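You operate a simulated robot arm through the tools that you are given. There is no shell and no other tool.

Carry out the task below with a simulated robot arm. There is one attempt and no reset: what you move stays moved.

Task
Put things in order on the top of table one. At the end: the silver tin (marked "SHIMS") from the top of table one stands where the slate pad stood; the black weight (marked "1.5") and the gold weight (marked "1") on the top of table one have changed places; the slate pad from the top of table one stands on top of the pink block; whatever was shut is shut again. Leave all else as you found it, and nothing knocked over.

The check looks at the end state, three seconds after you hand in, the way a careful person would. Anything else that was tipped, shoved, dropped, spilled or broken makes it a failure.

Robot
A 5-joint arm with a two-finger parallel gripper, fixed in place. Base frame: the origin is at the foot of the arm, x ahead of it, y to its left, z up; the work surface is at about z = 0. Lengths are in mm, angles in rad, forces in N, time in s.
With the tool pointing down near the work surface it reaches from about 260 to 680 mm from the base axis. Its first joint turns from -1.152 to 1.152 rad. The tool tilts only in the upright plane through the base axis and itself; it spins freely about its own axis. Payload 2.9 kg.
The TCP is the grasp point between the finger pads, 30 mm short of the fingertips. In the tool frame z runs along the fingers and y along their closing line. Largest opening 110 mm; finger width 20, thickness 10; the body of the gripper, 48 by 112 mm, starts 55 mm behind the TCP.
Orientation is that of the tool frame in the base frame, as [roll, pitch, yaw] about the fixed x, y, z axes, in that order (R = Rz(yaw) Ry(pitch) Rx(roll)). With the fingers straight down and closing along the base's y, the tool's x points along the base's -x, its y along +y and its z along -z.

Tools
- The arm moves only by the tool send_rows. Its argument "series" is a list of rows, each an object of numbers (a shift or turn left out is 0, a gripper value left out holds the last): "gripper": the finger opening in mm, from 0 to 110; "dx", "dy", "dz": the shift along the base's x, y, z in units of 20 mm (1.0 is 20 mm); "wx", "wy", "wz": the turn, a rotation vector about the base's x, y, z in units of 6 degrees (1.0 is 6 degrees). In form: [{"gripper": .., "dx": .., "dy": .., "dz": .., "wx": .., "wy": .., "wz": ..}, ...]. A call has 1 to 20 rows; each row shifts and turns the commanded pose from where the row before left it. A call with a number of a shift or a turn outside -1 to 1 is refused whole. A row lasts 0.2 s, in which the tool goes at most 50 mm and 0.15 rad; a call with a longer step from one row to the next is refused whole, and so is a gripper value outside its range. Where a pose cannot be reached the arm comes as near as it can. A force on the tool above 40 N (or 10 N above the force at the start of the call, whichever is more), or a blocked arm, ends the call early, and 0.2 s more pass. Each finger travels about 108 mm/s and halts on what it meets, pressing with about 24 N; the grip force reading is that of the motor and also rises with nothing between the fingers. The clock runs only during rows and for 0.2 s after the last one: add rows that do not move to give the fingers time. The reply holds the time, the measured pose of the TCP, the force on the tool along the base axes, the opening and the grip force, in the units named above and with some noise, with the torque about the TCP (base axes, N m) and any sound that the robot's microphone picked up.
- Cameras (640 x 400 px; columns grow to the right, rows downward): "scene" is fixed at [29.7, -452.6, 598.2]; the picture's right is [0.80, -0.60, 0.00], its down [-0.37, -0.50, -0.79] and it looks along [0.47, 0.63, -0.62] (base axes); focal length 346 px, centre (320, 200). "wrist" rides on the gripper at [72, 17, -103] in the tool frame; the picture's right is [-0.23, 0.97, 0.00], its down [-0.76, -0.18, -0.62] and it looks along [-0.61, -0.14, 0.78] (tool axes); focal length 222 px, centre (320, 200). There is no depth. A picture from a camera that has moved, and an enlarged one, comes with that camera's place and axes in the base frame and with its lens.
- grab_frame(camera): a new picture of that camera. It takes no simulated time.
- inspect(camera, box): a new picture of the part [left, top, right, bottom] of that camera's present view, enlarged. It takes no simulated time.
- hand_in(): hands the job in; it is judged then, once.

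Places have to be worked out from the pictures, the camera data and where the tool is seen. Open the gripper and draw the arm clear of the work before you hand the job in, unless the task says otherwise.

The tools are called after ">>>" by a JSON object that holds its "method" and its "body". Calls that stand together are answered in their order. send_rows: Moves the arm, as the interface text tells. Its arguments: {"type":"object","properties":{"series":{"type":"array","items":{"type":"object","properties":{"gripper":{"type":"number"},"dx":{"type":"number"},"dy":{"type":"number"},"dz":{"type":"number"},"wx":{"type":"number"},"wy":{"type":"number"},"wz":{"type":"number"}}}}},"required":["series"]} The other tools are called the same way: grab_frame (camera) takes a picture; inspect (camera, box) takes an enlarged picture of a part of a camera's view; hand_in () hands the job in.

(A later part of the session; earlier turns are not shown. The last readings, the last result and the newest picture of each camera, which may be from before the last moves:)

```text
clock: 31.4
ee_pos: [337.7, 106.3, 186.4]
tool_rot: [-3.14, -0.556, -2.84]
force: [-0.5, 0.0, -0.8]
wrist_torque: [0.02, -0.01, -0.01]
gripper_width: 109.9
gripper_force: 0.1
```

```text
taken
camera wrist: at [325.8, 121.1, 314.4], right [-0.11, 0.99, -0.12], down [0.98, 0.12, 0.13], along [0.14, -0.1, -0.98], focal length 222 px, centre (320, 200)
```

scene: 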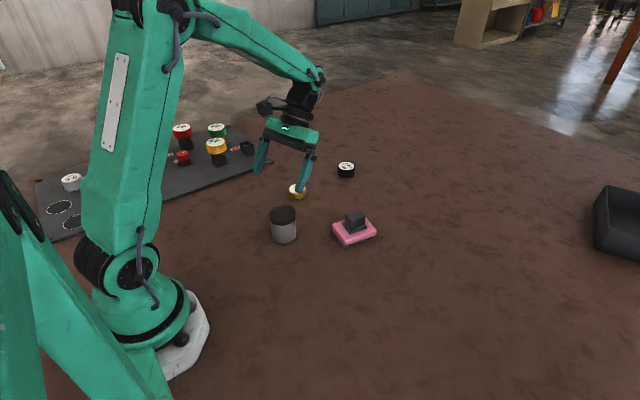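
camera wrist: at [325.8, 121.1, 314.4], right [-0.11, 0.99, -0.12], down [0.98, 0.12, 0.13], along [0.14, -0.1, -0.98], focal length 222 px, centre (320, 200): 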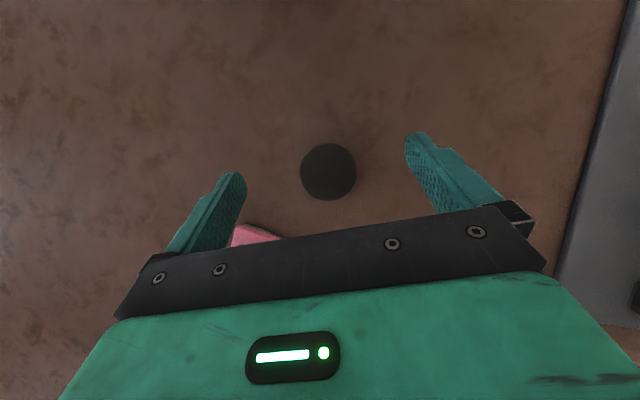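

Inward tilt is reached. From this straight-down view the tin's axis is about 4 mm off sideways, near (329, 100), with its height about 67 and the lid's lower edge at about 57. I correct sideways and lower partway.

>>> {"method": "send_rows", "body": {"series": [{"dx": 0.06, "dy": -0.2, "wz": -0.05}, {"dz": -1}, {"dz": -1}, {"dz": -1}, {"dz": -1}, {"dz": -0.8}, {"dz": -0.5}, {}]}}

>>> {"method": "grab_frame", "body": {"camera": "wrist"}}

>>> {"method": "inspect", "body": {"camera": "scene", "box": [220, 120, 380, 260]}}

```text
clock: 33.2
ee_pos: [340.4, 102.2, 82.0]
tool_rot: [3.14, -0.554, -2.844]
force: [-0.4, 0.0, -1.0]
wrist_torque: [0.0, -0.02, 0.01]
gripper_width: 109.7
gripper_force: 0.1
```

```text
taken
camera wrist: at [327.4, 116.9, 209.5], right [-0.1, 0.99, -0.12], down [0.98, 0.11, 0.13], along [0.14, -0.1, -0.98], focal length 222 px, centre (320, 200)
```

wrist: 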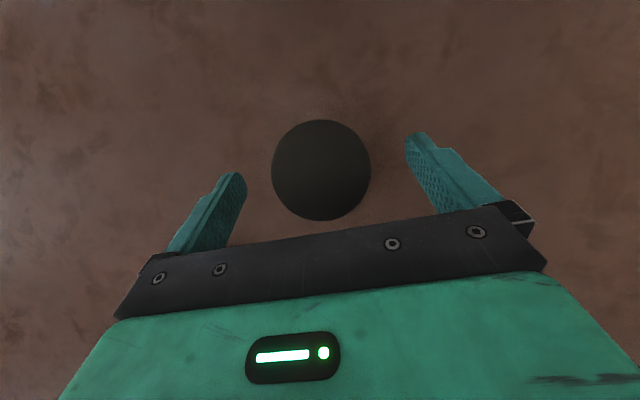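

```text
2.86 times, centred on (300, 190) of scene
camera zoom: at [29.7, -452.6, 598.2], right [0.8, -0.6, 0.0], down [-0.37, -0.5, -0.79], along [0.47, 0.63, -0.62], focal length 988 px, centre (377, 229)
```

zoom: 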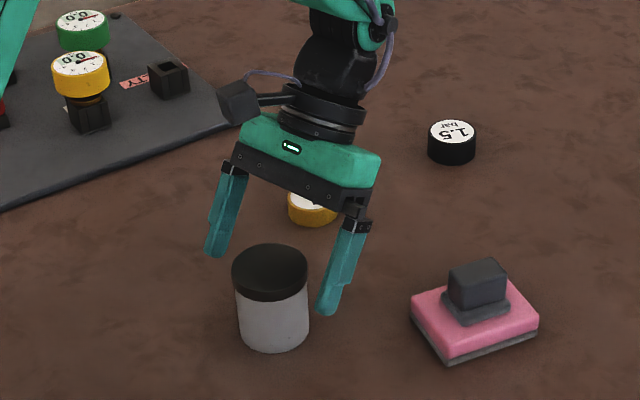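

The tin's axis is now within 1 mm of the tool plane. I descend the remaining ~46 mm so the fingers reach the body well below the lid.

>>> {"method": "send_rows", "body": {"series": [{"dz": -0.8}, {"dz": -0.8}, {"dz": -0.4}, {"dz": -0.2}, {"dz": -0.1}, {}]}}

>>> {"method": "grab_frame", "body": {"camera": "wrist"}}

>>> {"method": "inspect", "body": {"camera": "scene", "box": [230, 150, 350, 260]}}

```text
clock: 34.6
ee_pos: [339.7, 101.4, 35.7]
tool_rot: [3.139, -0.555, -2.844]
force: [0.2, 0.0, 0.7]
wrist_torque: [0.0, 0.01, -0.01]
gripper_width: 110.0
gripper_force: 0.1
```

```text
taken
camera wrist: at [327.6, 117.3, 162.6], right [-0.1, 0.99, -0.12], down [0.98, 0.11, 0.13], along [0.14, -0.1, -0.98], focal length 222 px, centre (320, 200)
```

wrist: 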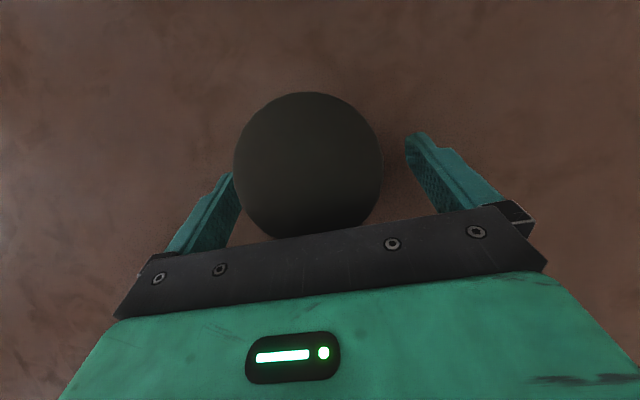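

```text
3.64 times, centred on (290, 205) of scene
camera zoom: at [29.7, -452.6, 598.2], right [0.8, -0.6, 0.0], down [-0.37, -0.5, -0.79], along [0.47, 0.63, -0.62], focal length 1258 px, centre (429, 182)
```

zoom: 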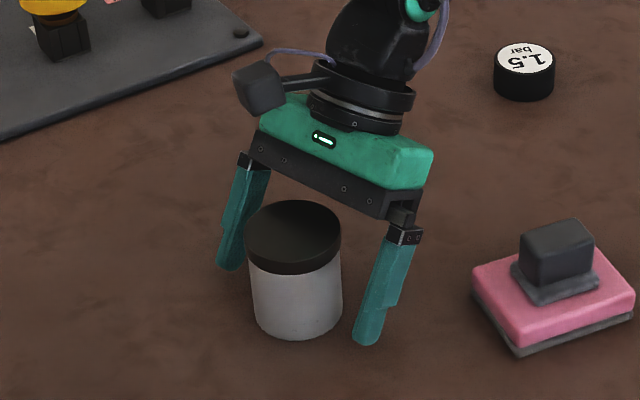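

Fingers straddle the tin body below the lid. I close in steps onto the body.

>>> {"method": "send_rows", "body": {"series": [{"gripper": 80}, {"gripper": 68}, {"gripper": 64}, {"gripper": 60}, {"gripper": 45}, {}, {}]}}

>>> {"method": "grab_frame", "body": {"camera": "wrist"}}

>>> {"method": "inspect", "body": {"camera": "scene", "box": [240, 170, 330, 250]}}

```text
clock: 36.2
ee_pos: [339.0, 102.5, 34.5]
tool_rot: [3.139, -0.552, -2.845]
force: [-0.6, 0.2, 1.9]
wrist_torque: [-0.06, -0.06, -0.02]
gripper_width: 60.2
gripper_force: 24.4
```

```text
taken
camera wrist: at [327.6, 117.3, 162.7], right [-0.1, 0.99, -0.12], down [0.98, 0.11, 0.13], along [0.14, -0.1, -0.98], focal length 222 px, centre (320, 200)
```

wrist: 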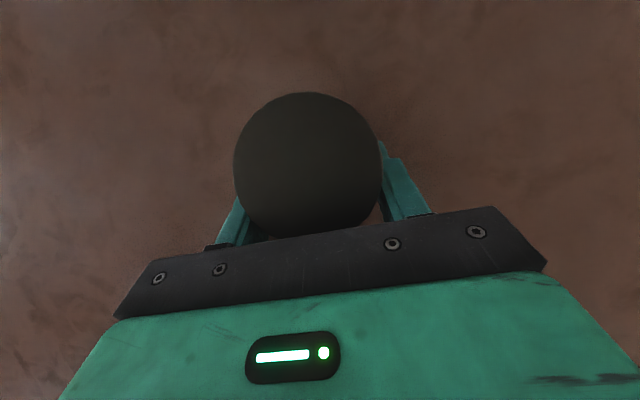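

```text
5.00 times, centred on (285, 210) of scene
camera zoom: at [29.7, -452.6, 598.2], right [0.8, -0.6, 0.0], down [-0.37, -0.5, -0.79], along [0.47, 0.63, -0.62], focal length 1730 px, centre (495, 150)
```

zoom: 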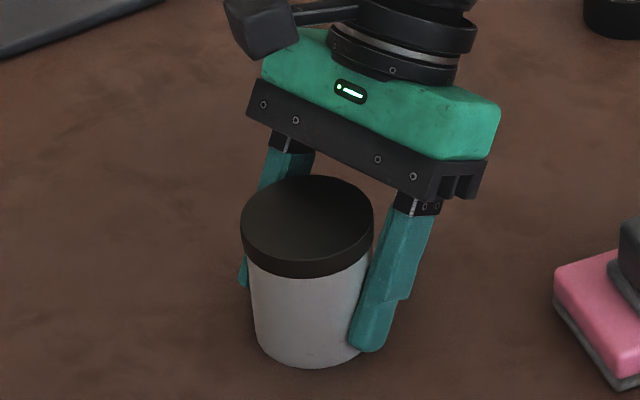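

The opening reads 60.2 mm, so the fingers hold the body, not the lid. I lift a little and check that the tin comes up level.

>>> {"method": "send_rows", "body": {"series": [{"dz": 0.25}, {"dz": 0.5}, {}]}}

>>> {"method": "inspect", "body": {"camera": "scene", "box": [240, 170, 330, 250]}}

```text
clock: 37.0
ee_pos: [339.9, 101.9, 47.5]
tool_rot: [3.14, -0.556, -2.845]
force: [0.3, 0.8, -1.2]
wrist_torque: [0.05, -0.03, -0.02]
gripper_width: 59.7
gripper_force: 24.3
```

```text
5.00 times, centred on (285, 210) of scene
camera zoom: at [29.7, -452.6, 598.2], right [0.8, -0.6, 0.0], down [-0.37, -0.5, -0.79], along [0.47, 0.63, -0.62], focal length 1730 px, centre (495, 150)
```

zoom: 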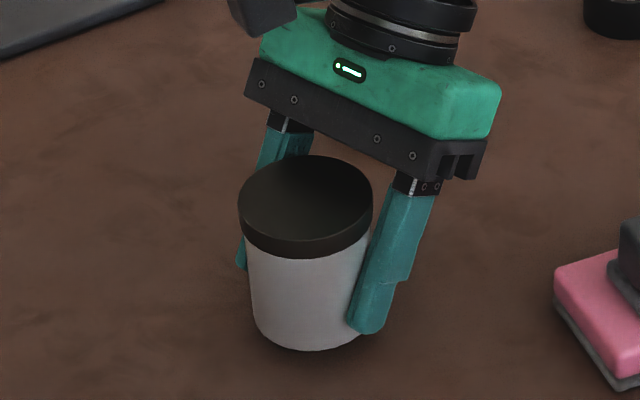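

The tin hangs level with its lid on. I raise it to about 85 mm clearance and then swing around the base, keeping the tilt plane turned with the azimuth.

>>> {"method": "send_rows", "body": {"series": [{"dz": 0.9}, {"dz": 0.9}, {"dz": 0.9}, {"dz": 0.8}, {"dx": 0.235, "dy": -0.848, "wz": -0.4747}, {"dx": 0.193, "dy": -0.859, "wz": -0.4747}, {"dx": 0.15, "dy": -0.867, "wz": -0.4747}, {"dx": 0.107, "dy": -0.874, "wz": -0.4747}, {"dx": 0.063, "dy": -0.878, "wz": -0.4747}, {"dx": 0.019, "dy": -0.88, "wz": -0.4747}, {"dx": -0.025, "dy": -0.88, "wz": -0.4747}, {"dx": -0.068, "dy": -0.878, "wz": -0.4747}, {}]}}

>>> {"method": "grab_frame", "body": {"camera": "scene"}}

>>> {"method": "grab_frame", "body": {"camera": "wrist"}}

```text
clock: 39.8
ee_pos: [350.7, -38.2, 120.4]
tool_rot: [3.137, -0.553, 3.041]
force: [0.4, -0.7, -2.1]
wrist_torque: [0.0, -0.01, 0.01]
gripper_width: 59.9
gripper_force: 24.0
```

```text
taken
```

scene: 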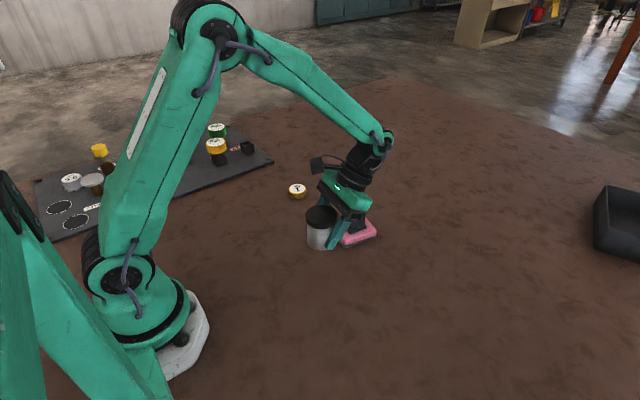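

```text
taken
camera wrist: at [345.8, -20.8, 248.1], right [0.29, 0.95, -0.12], down [0.95, -0.28, 0.13], along [0.09, -0.15, -0.98], focal length 222 px, centre (320, 200)
```

wrist: 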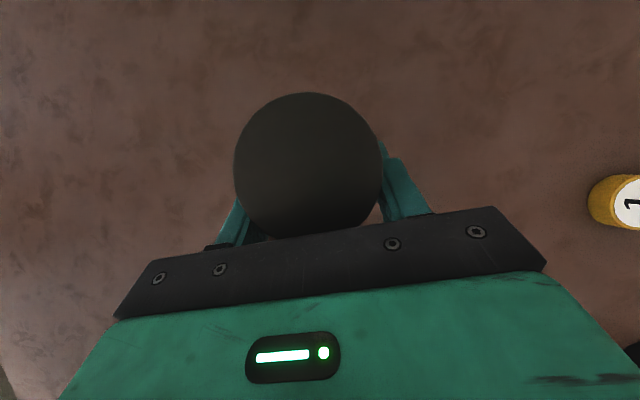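

The tin is carried steadily and clears the pink block. I continue the swing to azimuth -0.5 rad.

>>> {"method": "send_rows", "body": {"series": [{"dx": -0.112, "dy": -0.873, "wz": -0.4747}, {"dx": -0.155, "dy": -0.867, "wz": -0.4747}, {"dx": -0.198, "dy": -0.858, "wz": -0.4747}, {"dx": -0.24, "dy": -0.847, "wz": -0.4747}, {"dx": -0.282, "dy": -0.834, "wz": -0.4747}, {"dx": -0.323, "dy": -0.819, "wz": -0.4747}, {"dx": -0.364, "dy": -0.802, "wz": -0.4747}, {"dx": -0.403, "dy": -0.783, "wz": -0.4747}, {}]}}

>>> {"method": "grab_frame", "body": {"camera": "wrist"}}

```text
clock: 41.8
ee_pos: [310.4, -171.4, 119.7]
tool_rot: [3.139, -0.554, 2.642]
force: [0.0, 0.1, -1.3]
wrist_torque: [0.0, -0.04, 0.0]
gripper_width: 59.9
gripper_force: 23.6
```

```text
taken
camera wrist: at [311.7, -152.3, 246.6], right [0.64, 0.76, -0.12], down [0.77, -0.62, 0.13], along [0.03, -0.17, -0.98], focal length 222 px, centre (320, 200)
```

wrist: 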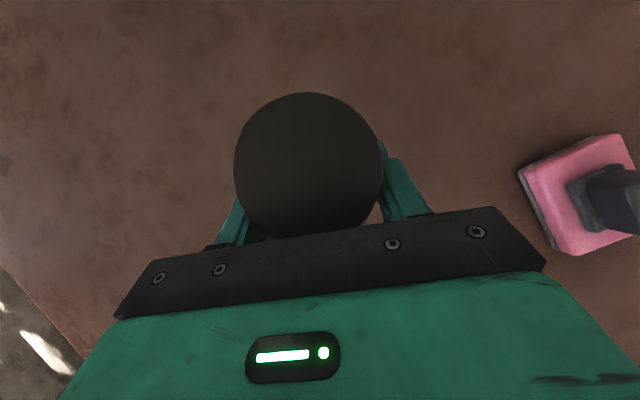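

Now at azimuth -0.5 with the tin in hand. I move radially outward toward the old pad spot, watching for reach limits.

>>> {"method": "send_rows", "body": {"series": [{"dx": 0.875, "dy": -0.474}, {"dx": 0.875, "dy": -0.474}, {"dx": 0.875, "dy": -0.474}, {"dx": 0.875, "dy": -0.474}, {"dx": 0.875, "dy": -0.474}, {"dx": 0.875, "dy": -0.474}, {"dx": 0.875, "dy": -0.474}, {"dx": 0.875, "dy": -0.474}, {"dx": 0.875, "dy": -0.474}, {"dx": 0.875, "dy": -0.474}, {}]}}

>>> {"method": "grab_frame", "body": {"camera": "scene"}}

>>> {"method": "grab_frame", "body": {"camera": "wrist"}}

```text
clock: 44.2
ee_pos: [487.4, -265.7, 118.5]
tool_rot: [-3.141, -0.552, 2.644]
force: [0.4, 0.2, -2.1]
wrist_torque: [0.01, -0.01, 0.02]
gripper_width: 60.0
gripper_force: 23.6
```

```text
taken
```

scene: 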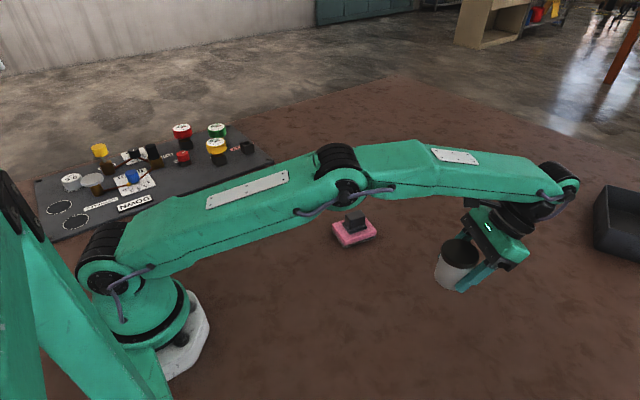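

```text
taken
camera wrist: at [488.7, -245.4, 246.2], right [0.64, 0.76, -0.12], down [0.77, -0.62, 0.13], along [0.02, -0.17, -0.98], focal length 222 px, centre (320, 200)
```

wrist: 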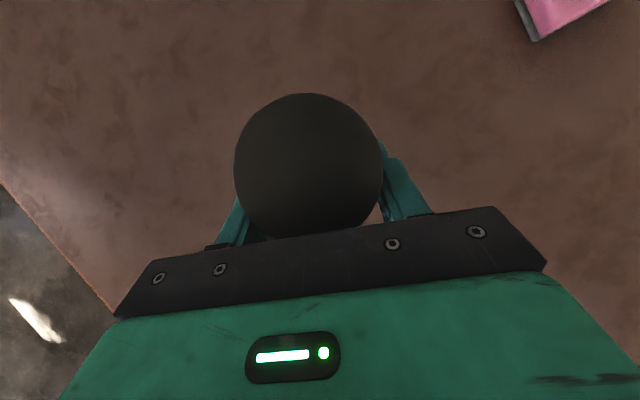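

No reach limit so far. The old pad centre works out to (511.5, -280.3) from the earlier views, so I cover the last ~41 mm outward and begin lowering.

>>> {"method": "send_rows", "body": {"series": [{"dx": 0.8625, "dy": -0.5525}, {"dx": 0.8625, "dy": -0.5525, "wz": -0.05}, {"dz": -0.7}, {"dz": -0.7}, {"dz": -0.6}, {}]}}

>>> {"method": "grab_frame", "body": {"camera": "wrist"}}

>>> {"method": "inspect", "body": {"camera": "scene", "box": [400, 180, 580, 330]}}

```text
clock: 45.6
ee_pos: [499.9, -277.1, 81.9]
tool_rot: [3.141, -0.553, 2.636]
force: [0.7, 0.4, -0.7]
wrist_torque: [0.01, -0.03, 0.01]
gripper_width: 59.7
gripper_force: 24.6
out of reach, approached as far as the arm can: row 2
```

```text
taken
camera wrist: at [501.2, -257.3, 208.5], right [0.64, 0.76, -0.12], down [0.77, -0.63, 0.13], along [0.02, -0.17, -0.98], focal length 222 px, centre (320, 200)
```

wrist: 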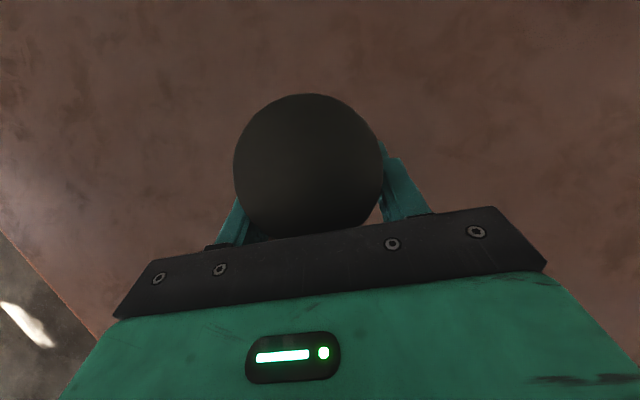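

```text
2.67 times, centred on (490, 255) of scene
camera zoom: at [29.7, -452.6, 598.2], right [0.8, -0.6, 0.0], down [-0.37, -0.5, -0.79], along [0.47, 0.63, -0.62], focal length 922 px, centre (-133, 53)
```

zoom: 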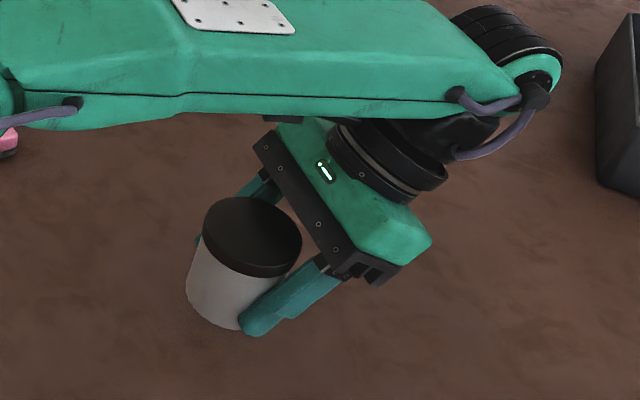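

The outward step ran out of reach at r≈570 (24 mm short), with the tin still level in the grip. Lower down the arm may reach farther, so I descend to ~15 mm above the table and try again.

>>> {"method": "send_rows", "body": {"series": [{"dz": -0.8}, {"dz": -0.7}, {}, {"dx": 0.44, "dy": -0.24}, {}]}}

>>> {"method": "grab_frame", "body": {"camera": "wrist"}}

>>> {"method": "inspect", "body": {"camera": "scene", "box": [400, 180, 580, 330]}}

```text
clock: 46.8
ee_pos: [503.7, -278.6, 48.7]
tool_rot: [3.14, -0.552, 2.639]
force: [0.2, -0.6, -1.4]
wrist_torque: [-0.02, -0.06, 0.01]
gripper_width: 59.9
gripper_force: 23.9
out of reach, approached as far as the arm can: row 4
```

```text
taken
camera wrist: at [504.9, -259.6, 176.6], right [0.64, 0.76, -0.12], down [0.77, -0.63, 0.13], along [0.02, -0.17, -0.98], focal length 222 px, centre (320, 200)
```

wrist: 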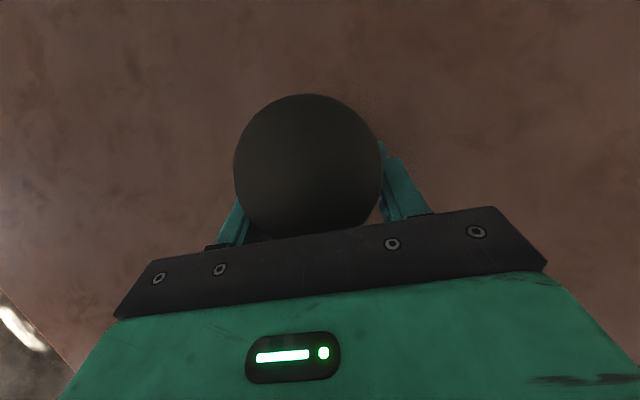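

```text
2.67 times, centred on (490, 255) of scene
camera zoom: at [29.7, -452.6, 598.2], right [0.8, -0.6, 0.0], down [-0.37, -0.5, -0.79], along [0.47, 0.63, -0.62], focal length 922 px, centre (-133, 53)
```

zoom: 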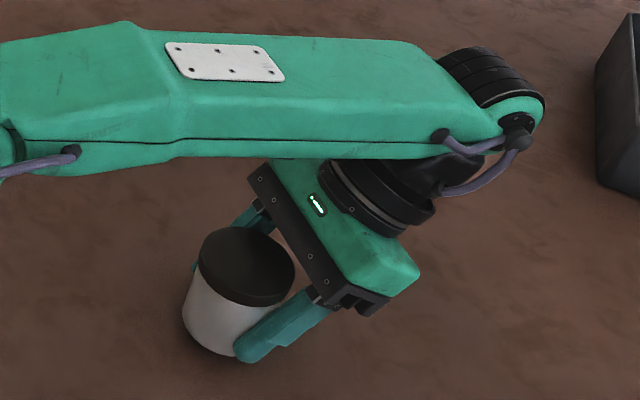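

Still 20 mm short at this tilt. I'll set the tin down upright here and regrip it with the outward tilt, which reaches farther out. Lowering gently first.

>>> {"method": "send_rows", "body": {"series": [{"dz": -0.3}, {"dz": -0.2}, {"dz": -0.1}, {}]}}

>>> {"method": "inspect", "body": {"camera": "scene", "box": [420, 230, 540, 330]}}

>>> {"method": "grab_frame", "body": {"camera": "wrist"}}

```text
clock: 47.8
ee_pos: [503.2, -279.8, 37.3]
tool_rot: [3.141, -0.554, 2.637]
force: [-0.5, -0.8, -1.5]
wrist_torque: [0.0, -0.03, 0.0]
gripper_width: 60.1
gripper_force: 23.9
```

```text
4.00 times, centred on (480, 280) of scene
camera zoom: at [29.7, -452.6, 598.2], right [0.8, -0.6, 0.0], down [-0.37, -0.5, -0.79], along [0.47, 0.63, -0.62], focal length 1384 px, centre (-320, -120)
```

zoom: 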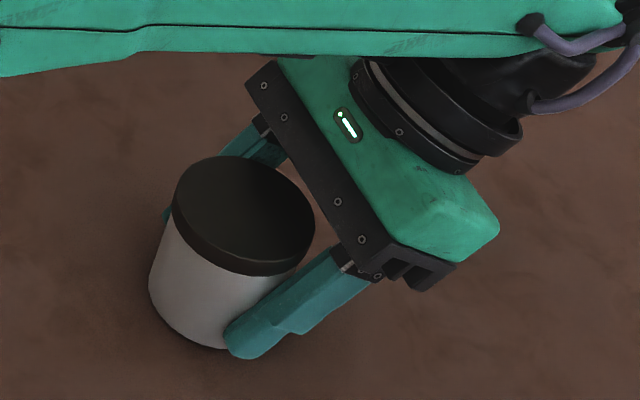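

```text
taken
camera wrist: at [504.9, -259.7, 164.8], right [0.64, 0.76, -0.12], down [0.77, -0.63, 0.13], along [0.02, -0.17, -0.98], focal length 222 px, centre (320, 200)
```

wrist: 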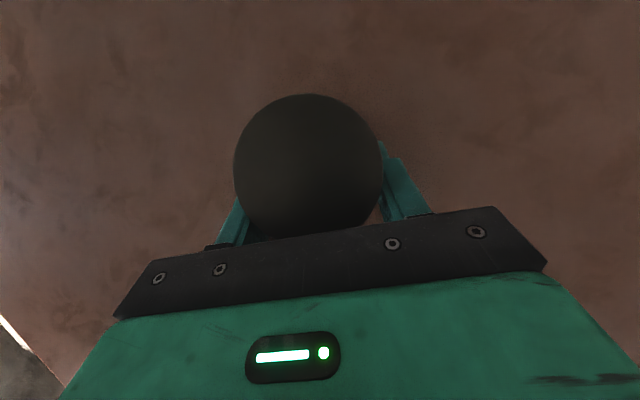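

About 2 mm to go; I lower in 1 mm steps and watch the force.

>>> {"method": "send_rows", "body": {"series": [{"dz": -0.05}, {"dz": -0.04}, {}]}}

```text
clock: 48.6
ee_pos: [503.6, -278.6, 35.5]
tool_rot: [3.14, -0.553, 2.636]
force: [-0.8, -0.2, 1.8]
wrist_torque: [-0.1, 0.05, 0.05]
gripper_width: 60.0
gripper_force: 23.8
```

The force changed by about 3 N, so contact is beginning. One more half millimetre.

>>> {"method": "send_rows", "body": {"series": [{"dz": -0.03}, {}]}}

>>> {"method": "grab_frame", "body": {"camera": "wrist"}}

```text
clock: 49.2
ee_pos: [503.3, -278.3, 33.8]
tool_rot: [3.141, -0.554, 2.637]
force: [-0.2, 0.7, 8.2]
wrist_torque: [-0.16, 0.11, 0.02]
gripper_width: 60.0
gripper_force: 24.0
```

```text
taken
camera wrist: at [505.2, -259.8, 162.7], right [0.64, 0.76, -0.12], down [0.77, -0.63, 0.13], along [0.02, -0.17, -0.98], focal length 222 px, centre (320, 200)
```

wrist: 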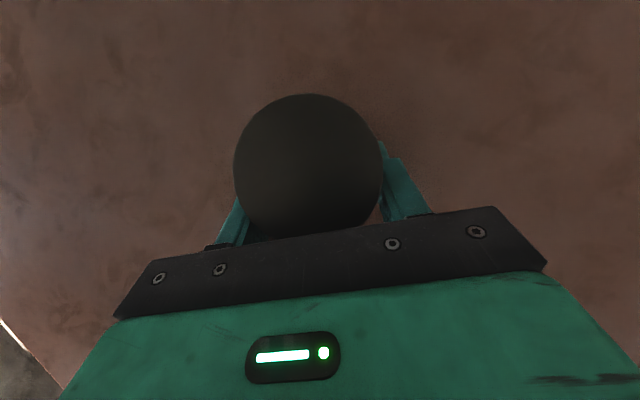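

The tin stands on the table (8 N upward). I ease off, open the fingers slowly, and look.

>>> {"method": "send_rows", "body": {"series": [{"dz": 0.03}, {"gripper": 63}, {"gripper": 68}, {"gripper": 80}, {"gripper": 110}, {}, {}]}}

>>> {"method": "inspect", "body": {"camera": "scene", "box": [420, 230, 540, 330]}}

>>> {"method": "grab_frame", "body": {"camera": "wrist"}}

```text
clock: 50.8
ee_pos: [503.6, -278.4, 35.5]
tool_rot: [3.141, -0.554, 2.636]
force: [0.5, 0.9, -0.3]
wrist_torque: [-0.02, 0.02, -0.01]
gripper_width: 109.9
gripper_force: 0.0
```

```text
4.00 times, centred on (480, 280) of scene
camera zoom: at [29.7, -452.6, 598.2], right [0.8, -0.6, 0.0], down [-0.37, -0.5, -0.79], along [0.47, 0.63, -0.62], focal length 1384 px, centre (-320, -120)
```

zoom: 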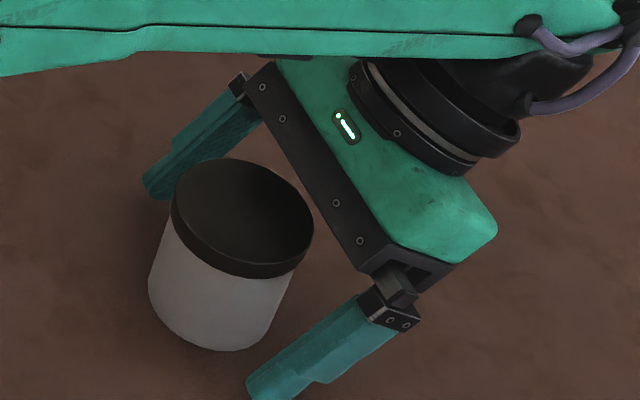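

```text
taken
camera wrist: at [505.0, -259.2, 163.4], right [0.64, 0.76, -0.12], down [0.77, -0.63, 0.13], along [0.02, -0.17, -0.98], focal length 222 px, centre (320, 200)
```

wrist: 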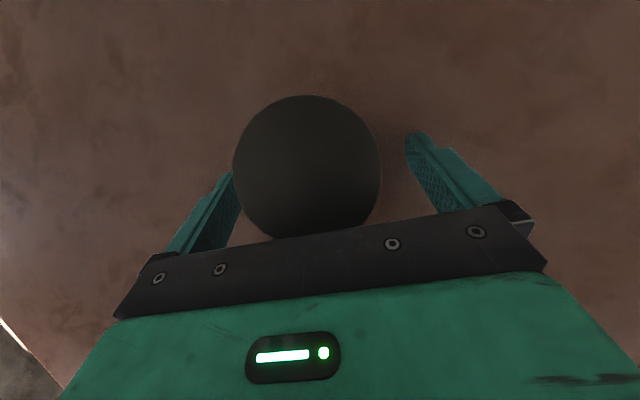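

The tin stands upright with its lid on, axis near (493, -271). I rise, swing the tilt over to outward while coming slightly inward, then look again.

>>> {"method": "send_rows", "body": {"series": [{"dz": 1}, {"dz": 1}, {"dz": 1, "dx": -0.175, "dy": 0.097, "wx": -0.4835, "wy": -0.8754}, {"dz": 1, "dx": -0.175, "dy": 0.097, "wx": -0.4835, "wy": -0.8754}, {"dz": 1, "dx": -0.175, "dy": 0.097, "wx": -0.4835, "wy": -0.8754}, {"dz": 1, "dx": -0.175, "dy": 0.097, "wx": -0.4835, "wy": -0.8754}, {"dz": 1, "dx": -0.175, "dy": 0.097, "wx": -0.4835, "wy": -0.8754}, {"wx": -0.4835, "wy": -0.8754}, {"wx": -0.4835, "wy": -0.8754}, {"wx": -0.4835, "wy": -0.8754}, {"wx": -0.4835, "wy": -0.8754}, {"wx": -0.4835, "wy": -0.8754}, {"wx": -0.3, "wy": -0.543}, {}]}}

>>> {"method": "grab_frame", "body": {"camera": "wrist"}}

>>> {"method": "grab_frame", "body": {"camera": "scene"}}

```text
clock: 53.8
ee_pos: [486.0, -269.7, 176.7]
tool_rot: [-3.141, 0.559, 2.637]
force: [0.7, -0.6, -0.1]
wrist_torque: [0.02, 0.01, 0.02]
gripper_width: 110.2
gripper_force: 0.0
```

```text
taken
camera wrist: at [393.6, -198.0, 227.2], right [0.64, 0.76, 0.12], down [0.19, -0.31, 0.93], along [0.75, -0.57, -0.34], focal length 222 px, centre (320, 200)
```

wrist: 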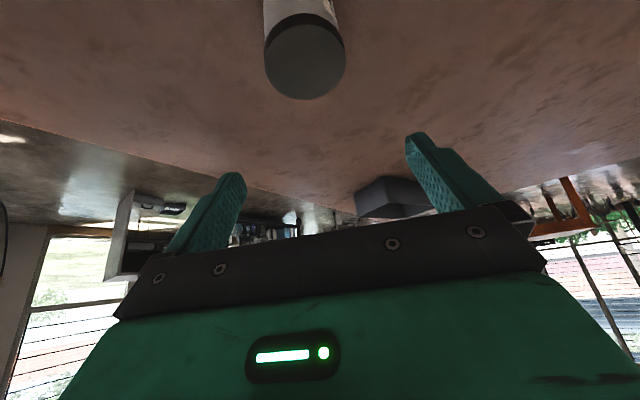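

```text
taken
```

scene: 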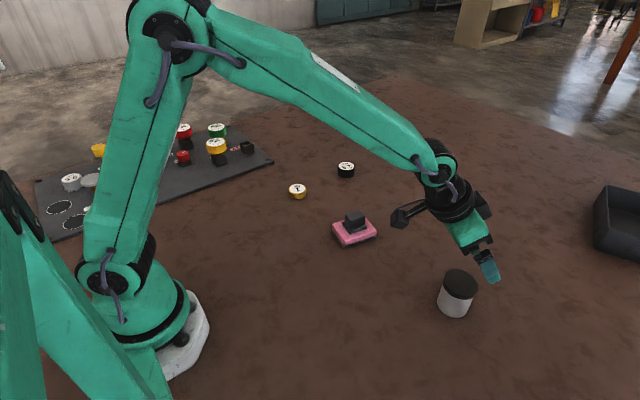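

Outward tilt is set. I zoom in on the tin to check its alignment.

>>> {"method": "inspect", "body": {"camera": "wrist", "box": [245, 0, 365, 100]}}

>>> {"method": "inspect", "body": {"camera": "scene", "box": [420, 255, 490, 325]}}

```text
4.00 times, centred on (305, 50) of wrist
camera zoom: at [393.6, -198.0, 227.2], right [0.64, 0.76, 0.12], down [0.19, -0.31, 0.93], along [0.75, -0.57, -0.34], focal length 888 px, centre (380, 800)
```

zoom: 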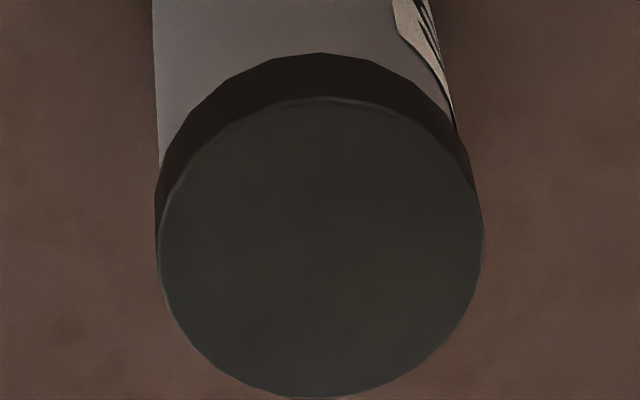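

```text
5.71 times, centred on (455, 290) of scene
camera zoom: at [29.7, -452.6, 598.2], right [0.8, -0.6, 0.0], down [-0.37, -0.5, -0.79], along [0.47, 0.63, -0.62], focal length 1977 px, centre (-451, -314)
```

zoom: 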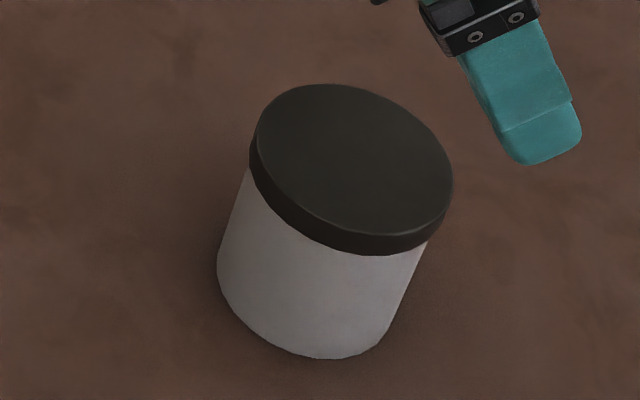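

The tin is at about (493.6, -272), well aligned. I lower in two stages around it.

>>> {"method": "send_rows", "body": {"series": [{"dx": -0.06, "dy": 0.03, "dz": -1}, {"dz": -1}, {"dz": -1}, {"dz": -1}, {"dz": -0.8}, {}]}}

>>> {"method": "grab_frame", "body": {"camera": "wrist"}}

>>> {"method": "inspect", "body": {"camera": "scene", "box": [380, 190, 540, 330]}}

```text
clock: 55.2
ee_pos: [486.9, -268.7, 80.9]
tool_rot: [-3.142, 0.559, 2.639]
force: [0.9, 0.3, -0.3]
wrist_torque: [0.0, 0.0, -0.04]
gripper_width: 109.7
gripper_force: 0.1
```

```text
taken
camera wrist: at [393.0, -196.3, 131.2], right [0.64, 0.76, 0.12], down [0.19, -0.31, 0.93], along [0.75, -0.57, -0.34], focal length 222 px, centre (320, 200)
```

wrist: 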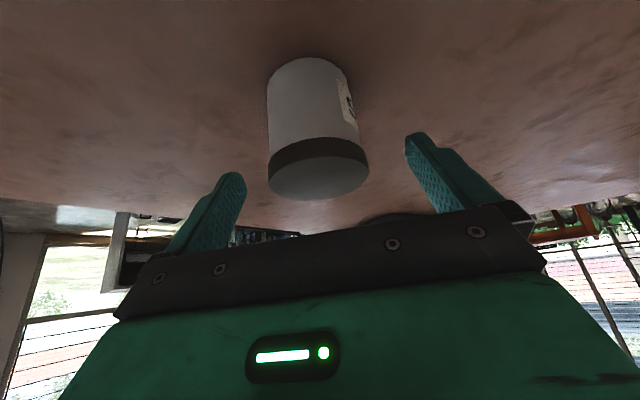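

```text
2.86 times, centred on (460, 260) of scene
camera zoom: at [29.7, -452.6, 598.2], right [0.8, -0.6, 0.0], down [-0.37, -0.5, -0.79], along [0.47, 0.63, -0.62], focal length 988 px, centre (-80, 29)
```

zoom: 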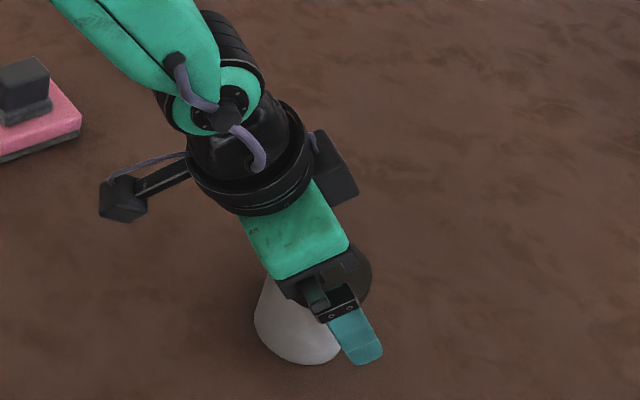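

The alignment holds (about 1.7 mm sideways). I descend the remaining ~45 mm.

>>> {"method": "send_rows", "body": {"series": [{"dz": -0.8}, {"dz": -0.8}, {"dz": -0.4}, {"dz": -0.22}, {}]}}

>>> {"method": "grab_frame", "body": {"camera": "wrist"}}

>>> {"method": "inspect", "body": {"camera": "scene", "box": [380, 210, 520, 330]}}

```text
clock: 56.4
ee_pos: [486.3, -268.9, 34.6]
tool_rot: [3.14, 0.559, 2.636]
force: [0.4, 0.7, -0.6]
wrist_torque: [-0.02, 0.0, 0.02]
gripper_width: 110.2
gripper_force: 0.0
```

```text
taken
camera wrist: at [392.9, -197.0, 86.3], right [0.64, 0.76, 0.12], down [0.19, -0.31, 0.93], along [0.74, -0.57, -0.34], focal length 222 px, centre (320, 200)
```

wrist: 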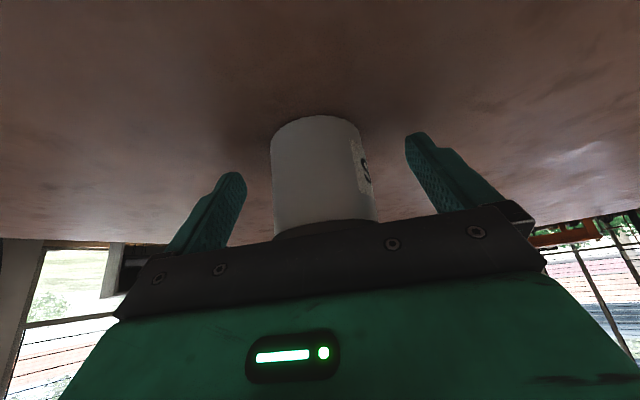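

```text
3.33 times, centred on (450, 270) of scene
camera zoom: at [29.7, -452.6, 598.2], right [0.8, -0.6, 0.0], down [-0.37, -0.5, -0.79], along [0.47, 0.63, -0.62], focal length 1153 px, centre (-113, -33)
```

zoom: 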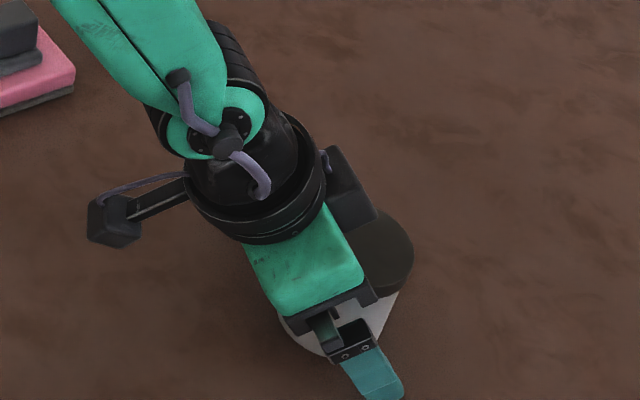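

Fingers straddle the tin body again. I close on it in steps.

>>> {"method": "send_rows", "body": {"series": [{"gripper": 80}, {"gripper": 68}, {"gripper": 64}, {"gripper": 60}, {"gripper": 45}, {}, {}]}}

>>> {"method": "grab_frame", "body": {"camera": "wrist"}}

```text
clock: 58.0
ee_pos: [487.3, -268.5, 37.1]
tool_rot: [-3.142, 0.561, 2.638]
force: [-0.4, -0.2, 1.4]
wrist_torque: [0.01, 0.01, 0.01]
gripper_width: 59.9
gripper_force: 23.5
```

```text
taken
camera wrist: at [392.9, -197.0, 86.4], right [0.64, 0.76, 0.12], down [0.19, -0.31, 0.93], along [0.74, -0.57, -0.34], focal length 222 px, centre (320, 200)
```

wrist: 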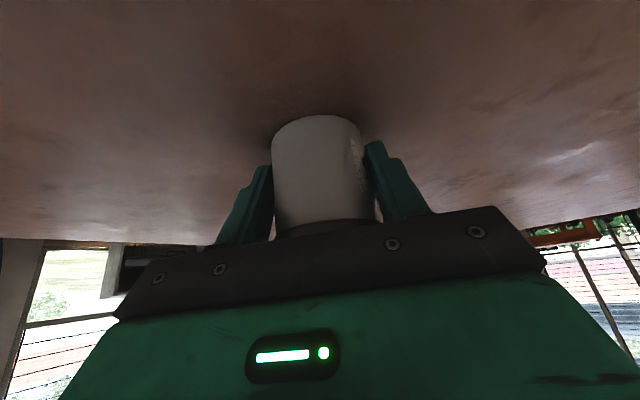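

Held again at 59.9 mm. I lift 12 mm and shift (+17.9, -8.2) mm to the old pad spot, then check before lowering.

>>> {"method": "send_rows", "body": {"series": [{"dz": 0.3}, {"dz": 0.3}, {"dx": 0.45, "dy": -0.2, "wz": 0.025}, {"dx": 0.445, "dy": -0.21}, {}]}}

>>> {"method": "grab_frame", "body": {"camera": "wrist"}}

>>> {"method": "inspect", "body": {"camera": "scene", "box": [400, 230, 520, 330]}}

```text
clock: 59.2
ee_pos: [505.1, -275.3, 46.9]
tool_rot: [3.142, 0.559, 2.64]
force: [0.2, -0.7, -0.7]
wrist_torque: [-0.01, 0.0, 0.03]
gripper_width: 59.9
gripper_force: 24.5
```

```text
taken
camera wrist: at [410.6, -204.9, 97.0], right [0.64, 0.76, 0.12], down [0.19, -0.31, 0.93], along [0.75, -0.57, -0.34], focal length 222 px, centre (320, 200)
```

wrist: 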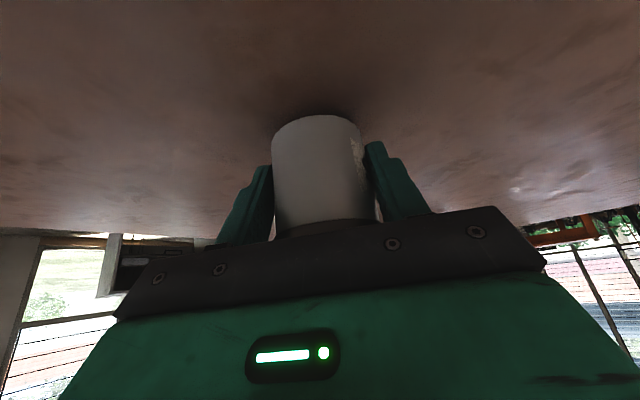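

```text
4.00 times, centred on (460, 280) of scene
camera zoom: at [29.7, -452.6, 598.2], right [0.8, -0.6, 0.0], down [-0.37, -0.5, -0.79], along [0.47, 0.63, -0.62], focal length 1384 px, centre (-240, -120)
```

zoom: 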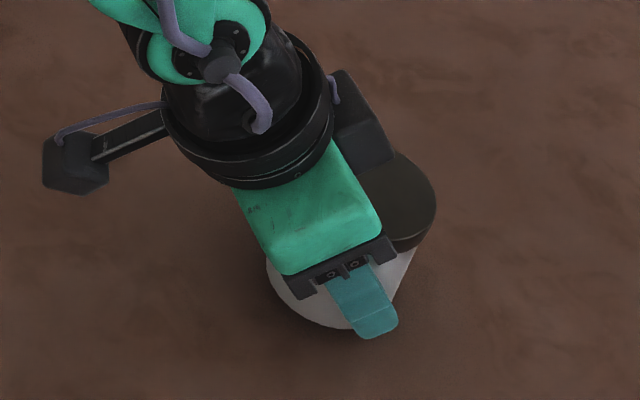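

The tool moved (17.7, -7.9) mm, so the tin's axis is at about (511, -280). I lower 9 mm, then in fine steps.

>>> {"method": "send_rows", "body": {"series": [{"dz": -0.3}, {"dz": -0.15}, {"dz": -0.04}, {}]}}

```text
clock: 60.2
ee_pos: [504.0, -276.0, 36.2]
tool_rot: [-3.141, 0.558, 2.641]
force: [-0.1, 0.2, -2.3]
wrist_torque: [0.01, 0.01, 0.0]
gripper_width: 59.8
gripper_force: 23.7
```

No contact yet (-2.3 N is the carried weight). I continue in ~0.6 mm steps.

>>> {"method": "send_rows", "body": {"series": [{"dz": -0.03}, {"dz": -0.03}, {}]}}

>>> {"method": "grab_frame", "body": {"camera": "wrist"}}

```text
clock: 61.0
ee_pos: [503.9, -277.3, 36.0]
tool_rot: [-3.141, 0.556, 2.641]
force: [-0.6, -0.3, -0.7]
wrist_torque: [0.05, 0.05, -0.01]
gripper_width: 59.9
gripper_force: 23.7
```

```text
taken
camera wrist: at [410.4, -204.9, 86.5], right [0.64, 0.76, 0.12], down [0.19, -0.31, 0.93], along [0.75, -0.57, -0.34], focal length 222 px, centre (320, 200)
```

wrist: 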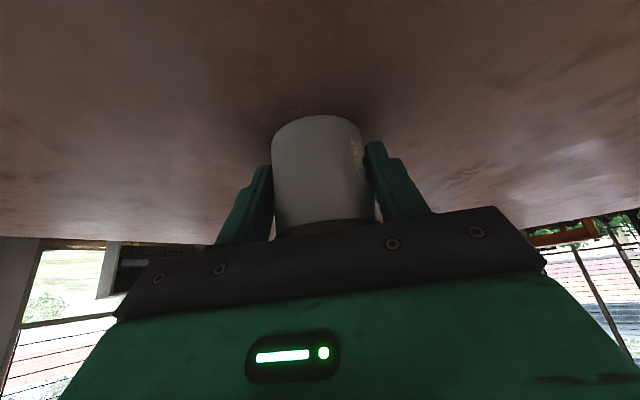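

The camera is within 0.1 mm of its height at grip, so contact is just beginning; one more half millimetre to confirm.

>>> {"method": "send_rows", "body": {"series": [{"dz": -0.03}, {}]}}

```text
clock: 61.6
ee_pos: [504.5, -276.0, 35.7]
tool_rot: [-3.141, 0.56, 2.641]
force: [1.2, 2.1, 6.0]
wrist_torque: [0.18, 0.09, -0.05]
gripper_width: 59.8
gripper_force: 24.1
```

Contact is confirmed (6 N). I ease off slightly, open slowly, then rise straight up.

>>> {"method": "send_rows", "body": {"series": [{"dz": 0.02}, {"gripper": 63}, {"gripper": 68}, {"gripper": 80}, {"gripper": 110}, {}, {}, {"dz": 0.5}, {"dz": 1}, {"dz": 1}, {"dz": 1}, {"dz": 1}, {"dz": 1}, {}]}}

>>> {"method": "grab_frame", "body": {"camera": "wrist"}}

>>> {"method": "grab_frame", "body": {"camera": "scene"}}

```text
clock: 64.6
ee_pos: [502.2, -278.0, 146.9]
tool_rot: [-3.139, 0.558, 2.64]
force: [-0.7, 0.3, 0.2]
wrist_torque: [0.01, 0.05, 0.03]
gripper_width: 109.9
gripper_force: 0.0
```

```text
taken
camera wrist: at [408.9, -206.2, 196.8], right [0.64, 0.76, 0.12], down [0.19, -0.31, 0.93], along [0.75, -0.57, -0.34], focal length 222 px, centre (320, 200)
```

wrist: 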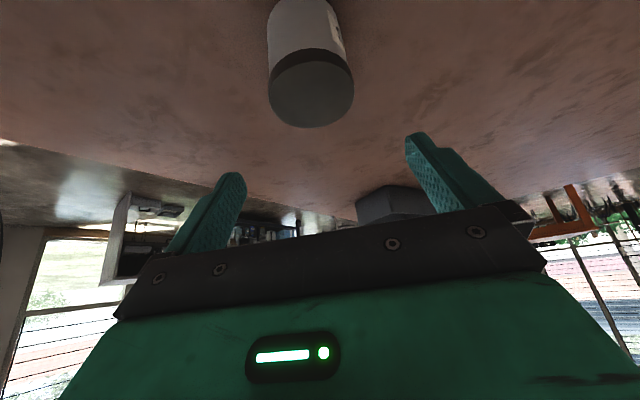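

```text
taken
```

scene: 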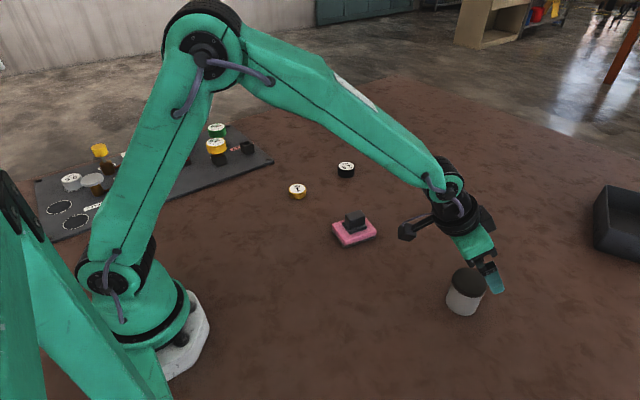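

The tin stands near the old pad spot. I check its base position in the scene view against the pad's original pixel position (459.7, 302).

>>> {"method": "inspect", "body": {"camera": "scene", "box": [430, 255, 500, 325]}}

>>> {"method": "inspect", "body": {"camera": "wrist", "box": [250, 0, 370, 130]}}

```text
5.71 times, centred on (465, 290) of scene
camera zoom: at [29.7, -452.6, 598.2], right [0.8, -0.6, 0.0], down [-0.37, -0.5, -0.79], along [0.47, 0.63, -0.62], focal length 1977 px, centre (-509, -314)
```

zoom: 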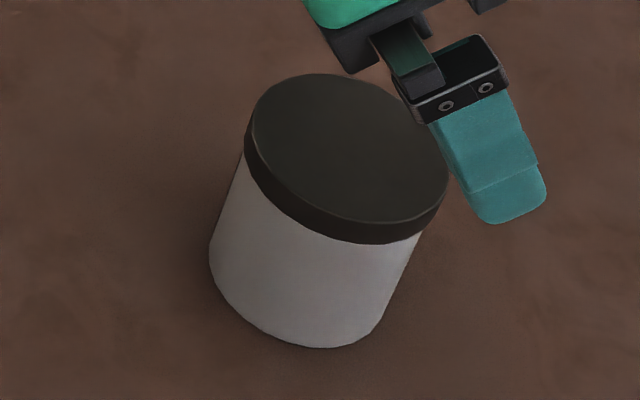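

```text
3.08 times, centred on (310, 65) of wrist
camera zoom: at [408.9, -206.2, 196.8], right [0.64, 0.76, 0.12], down [0.19, -0.31, 0.93], along [0.75, -0.57, -0.34], focal length 684 px, centre (351, 615)
```

zoom: 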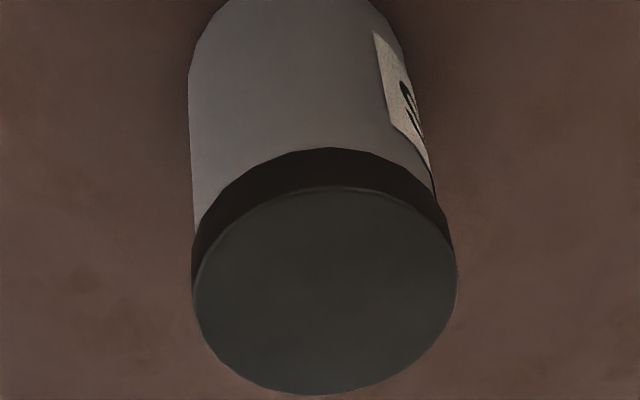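

The tin is at about (512, -281), matching the old pad centre within ~1-2 mm, lid on. Now the weights: I return the tool to vertical and swing over toward the gold weight near (449, 220).

>>> {"method": "send_rows", "body": {"series": [{"dz": 0.5}, {"dz": 0.5, "wx": 0.4835, "wy": 0.8754}, {"dz": 0.5, "wx": 0.4835, "wy": 0.8754}, {"wx": 0.4835, "wy": 0.8754}, {"wx": 0.4835, "wy": 0.8754}, {"wx": 0.4835, "wy": 0.8754}, {"wx": 0.16, "wy": 0.29}, {"dy": 1}, {"dy": 1}, {"dy": 1, "wz": 0.5}, {"dy": 1, "wz": 0.5}, {"dy": 1, "wz": 0.5}, {"dy": 1, "wz": 0.5}, {"dy": 1, "wz": 0.5}, {"dy": 1, "wz": 0.5}, {"dy": 1, "wz": 0.5}, {"dy": 1, "wz": 0.5}, {"dy": 1, "wz": 0.5}, {"dy": 1, "wz": 0.29}, {}]}}

>>> {"method": "grab_frame", "body": {"camera": "scene"}}

```text
clock: 68.8
ee_pos: [503.8, -34.9, 175.2]
tool_rot: [3.141, 0.001, 3.141]
force: [0.5, -0.8, 0.4]
wrist_torque: [-0.01, -0.01, -0.02]
gripper_width: 110.3
gripper_force: 0.1
```

```text
taken
```

scene: 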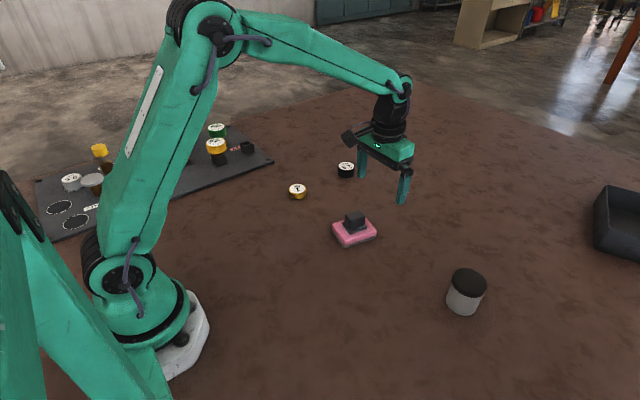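

The tool is vertical with the fingers closing along y. I move on to above the gold weight.

>>> {"method": "send_rows", "body": {"series": [{"dy": 1}, {"dy": 1}, {"dy": 1}, {"dy": 1}, {"dy": 1}, {"dy": 1, "dx": -0.4}, {"dy": 1, "dx": -0.4}, {"dy": 1, "dx": -0.4}, {"dy": 1, "dx": -0.4}, {"dy": 1, "dx": -0.4}, {"dy": 1, "dx": -0.4}, {"dy": 1, "dx": -0.25}, {"dy": 0.8, "dz": -0.6}, {"dz": -0.65}, {}]}}

>>> {"method": "grab_frame", "body": {"camera": "wrist"}}

>>> {"method": "inspect", "body": {"camera": "scene", "box": [250, 100, 390, 220]}}

```text
clock: 72.0
ee_pos: [448.6, 219.0, 151.1]
tool_rot: [3.14, -0.001, -3.141]
force: [0.0, -0.4, 0.1]
wrist_torque: [0.0, 0.04, -0.03]
gripper_width: 109.9
gripper_force: 0.2
```

```text
taken
camera wrist: at [376.8, 236.6, 254.9], right [0.23, 0.97, 0.0], down [0.76, -0.18, 0.62], along [0.61, -0.14, -0.78], focal length 222 px, centre (320, 200)
```

wrist: 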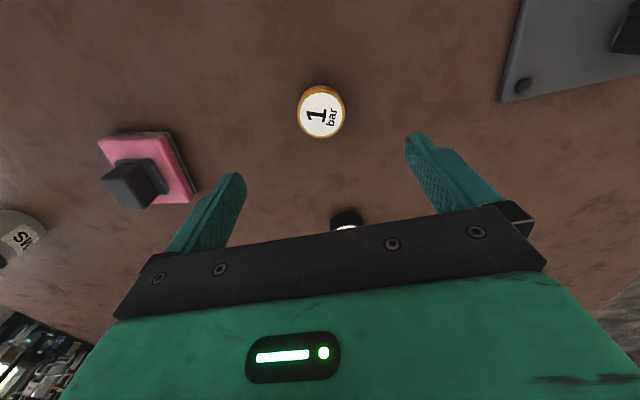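

```text
3.33 times, centred on (320, 160) of scene
camera zoom: at [29.7, -452.6, 598.2], right [0.8, -0.6, 0.0], down [-0.37, -0.5, -0.79], along [0.47, 0.63, -0.62], focal length 1153 px, centre (320, 333)
```

zoom: 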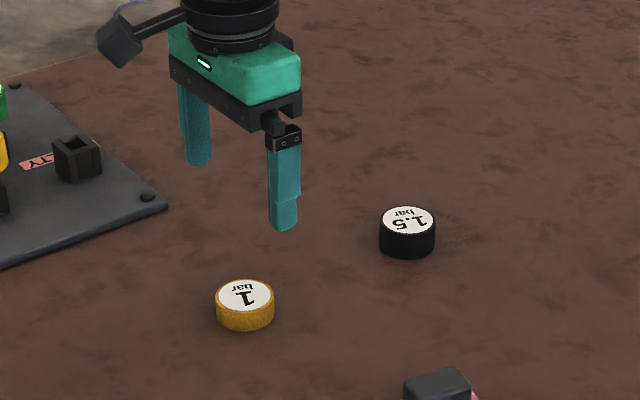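

I zoom in on the gold weight to fine-tune the alignment.

>>> {"method": "inspect", "body": {"camera": "wrist", "box": [280, 70, 360, 150]}}

>>> {"method": "inspect", "body": {"camera": "scene", "box": [280, 150, 370, 210]}}

```text
5.00 times, centred on (320, 110) of wrist
camera zoom: at [376.8, 236.6, 254.9], right [0.23, 0.97, 0.0], down [0.76, -0.18, 0.62], along [0.61, -0.14, -0.78], focal length 1111 px, centre (320, 650)
```

zoom: 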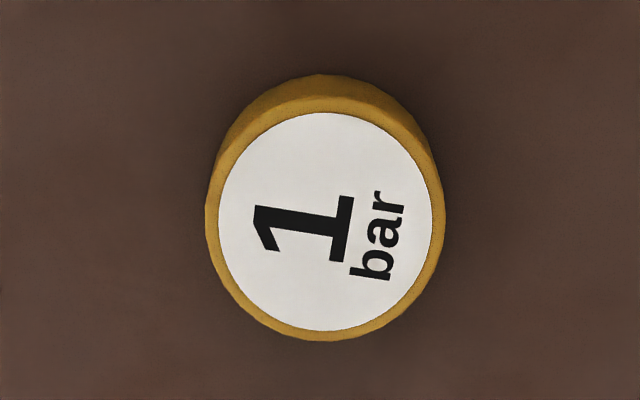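

```text
6.67 times, centred on (325, 180) of scene
camera zoom: at [29.7, -452.6, 598.2], right [0.8, -0.6, 0.0], down [-0.37, -0.5, -0.79], along [0.47, 0.63, -0.62], focal length 2306 px, centre (287, 333)
```

zoom: 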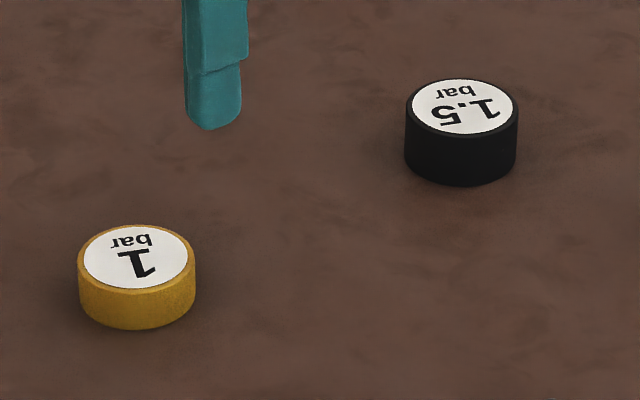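

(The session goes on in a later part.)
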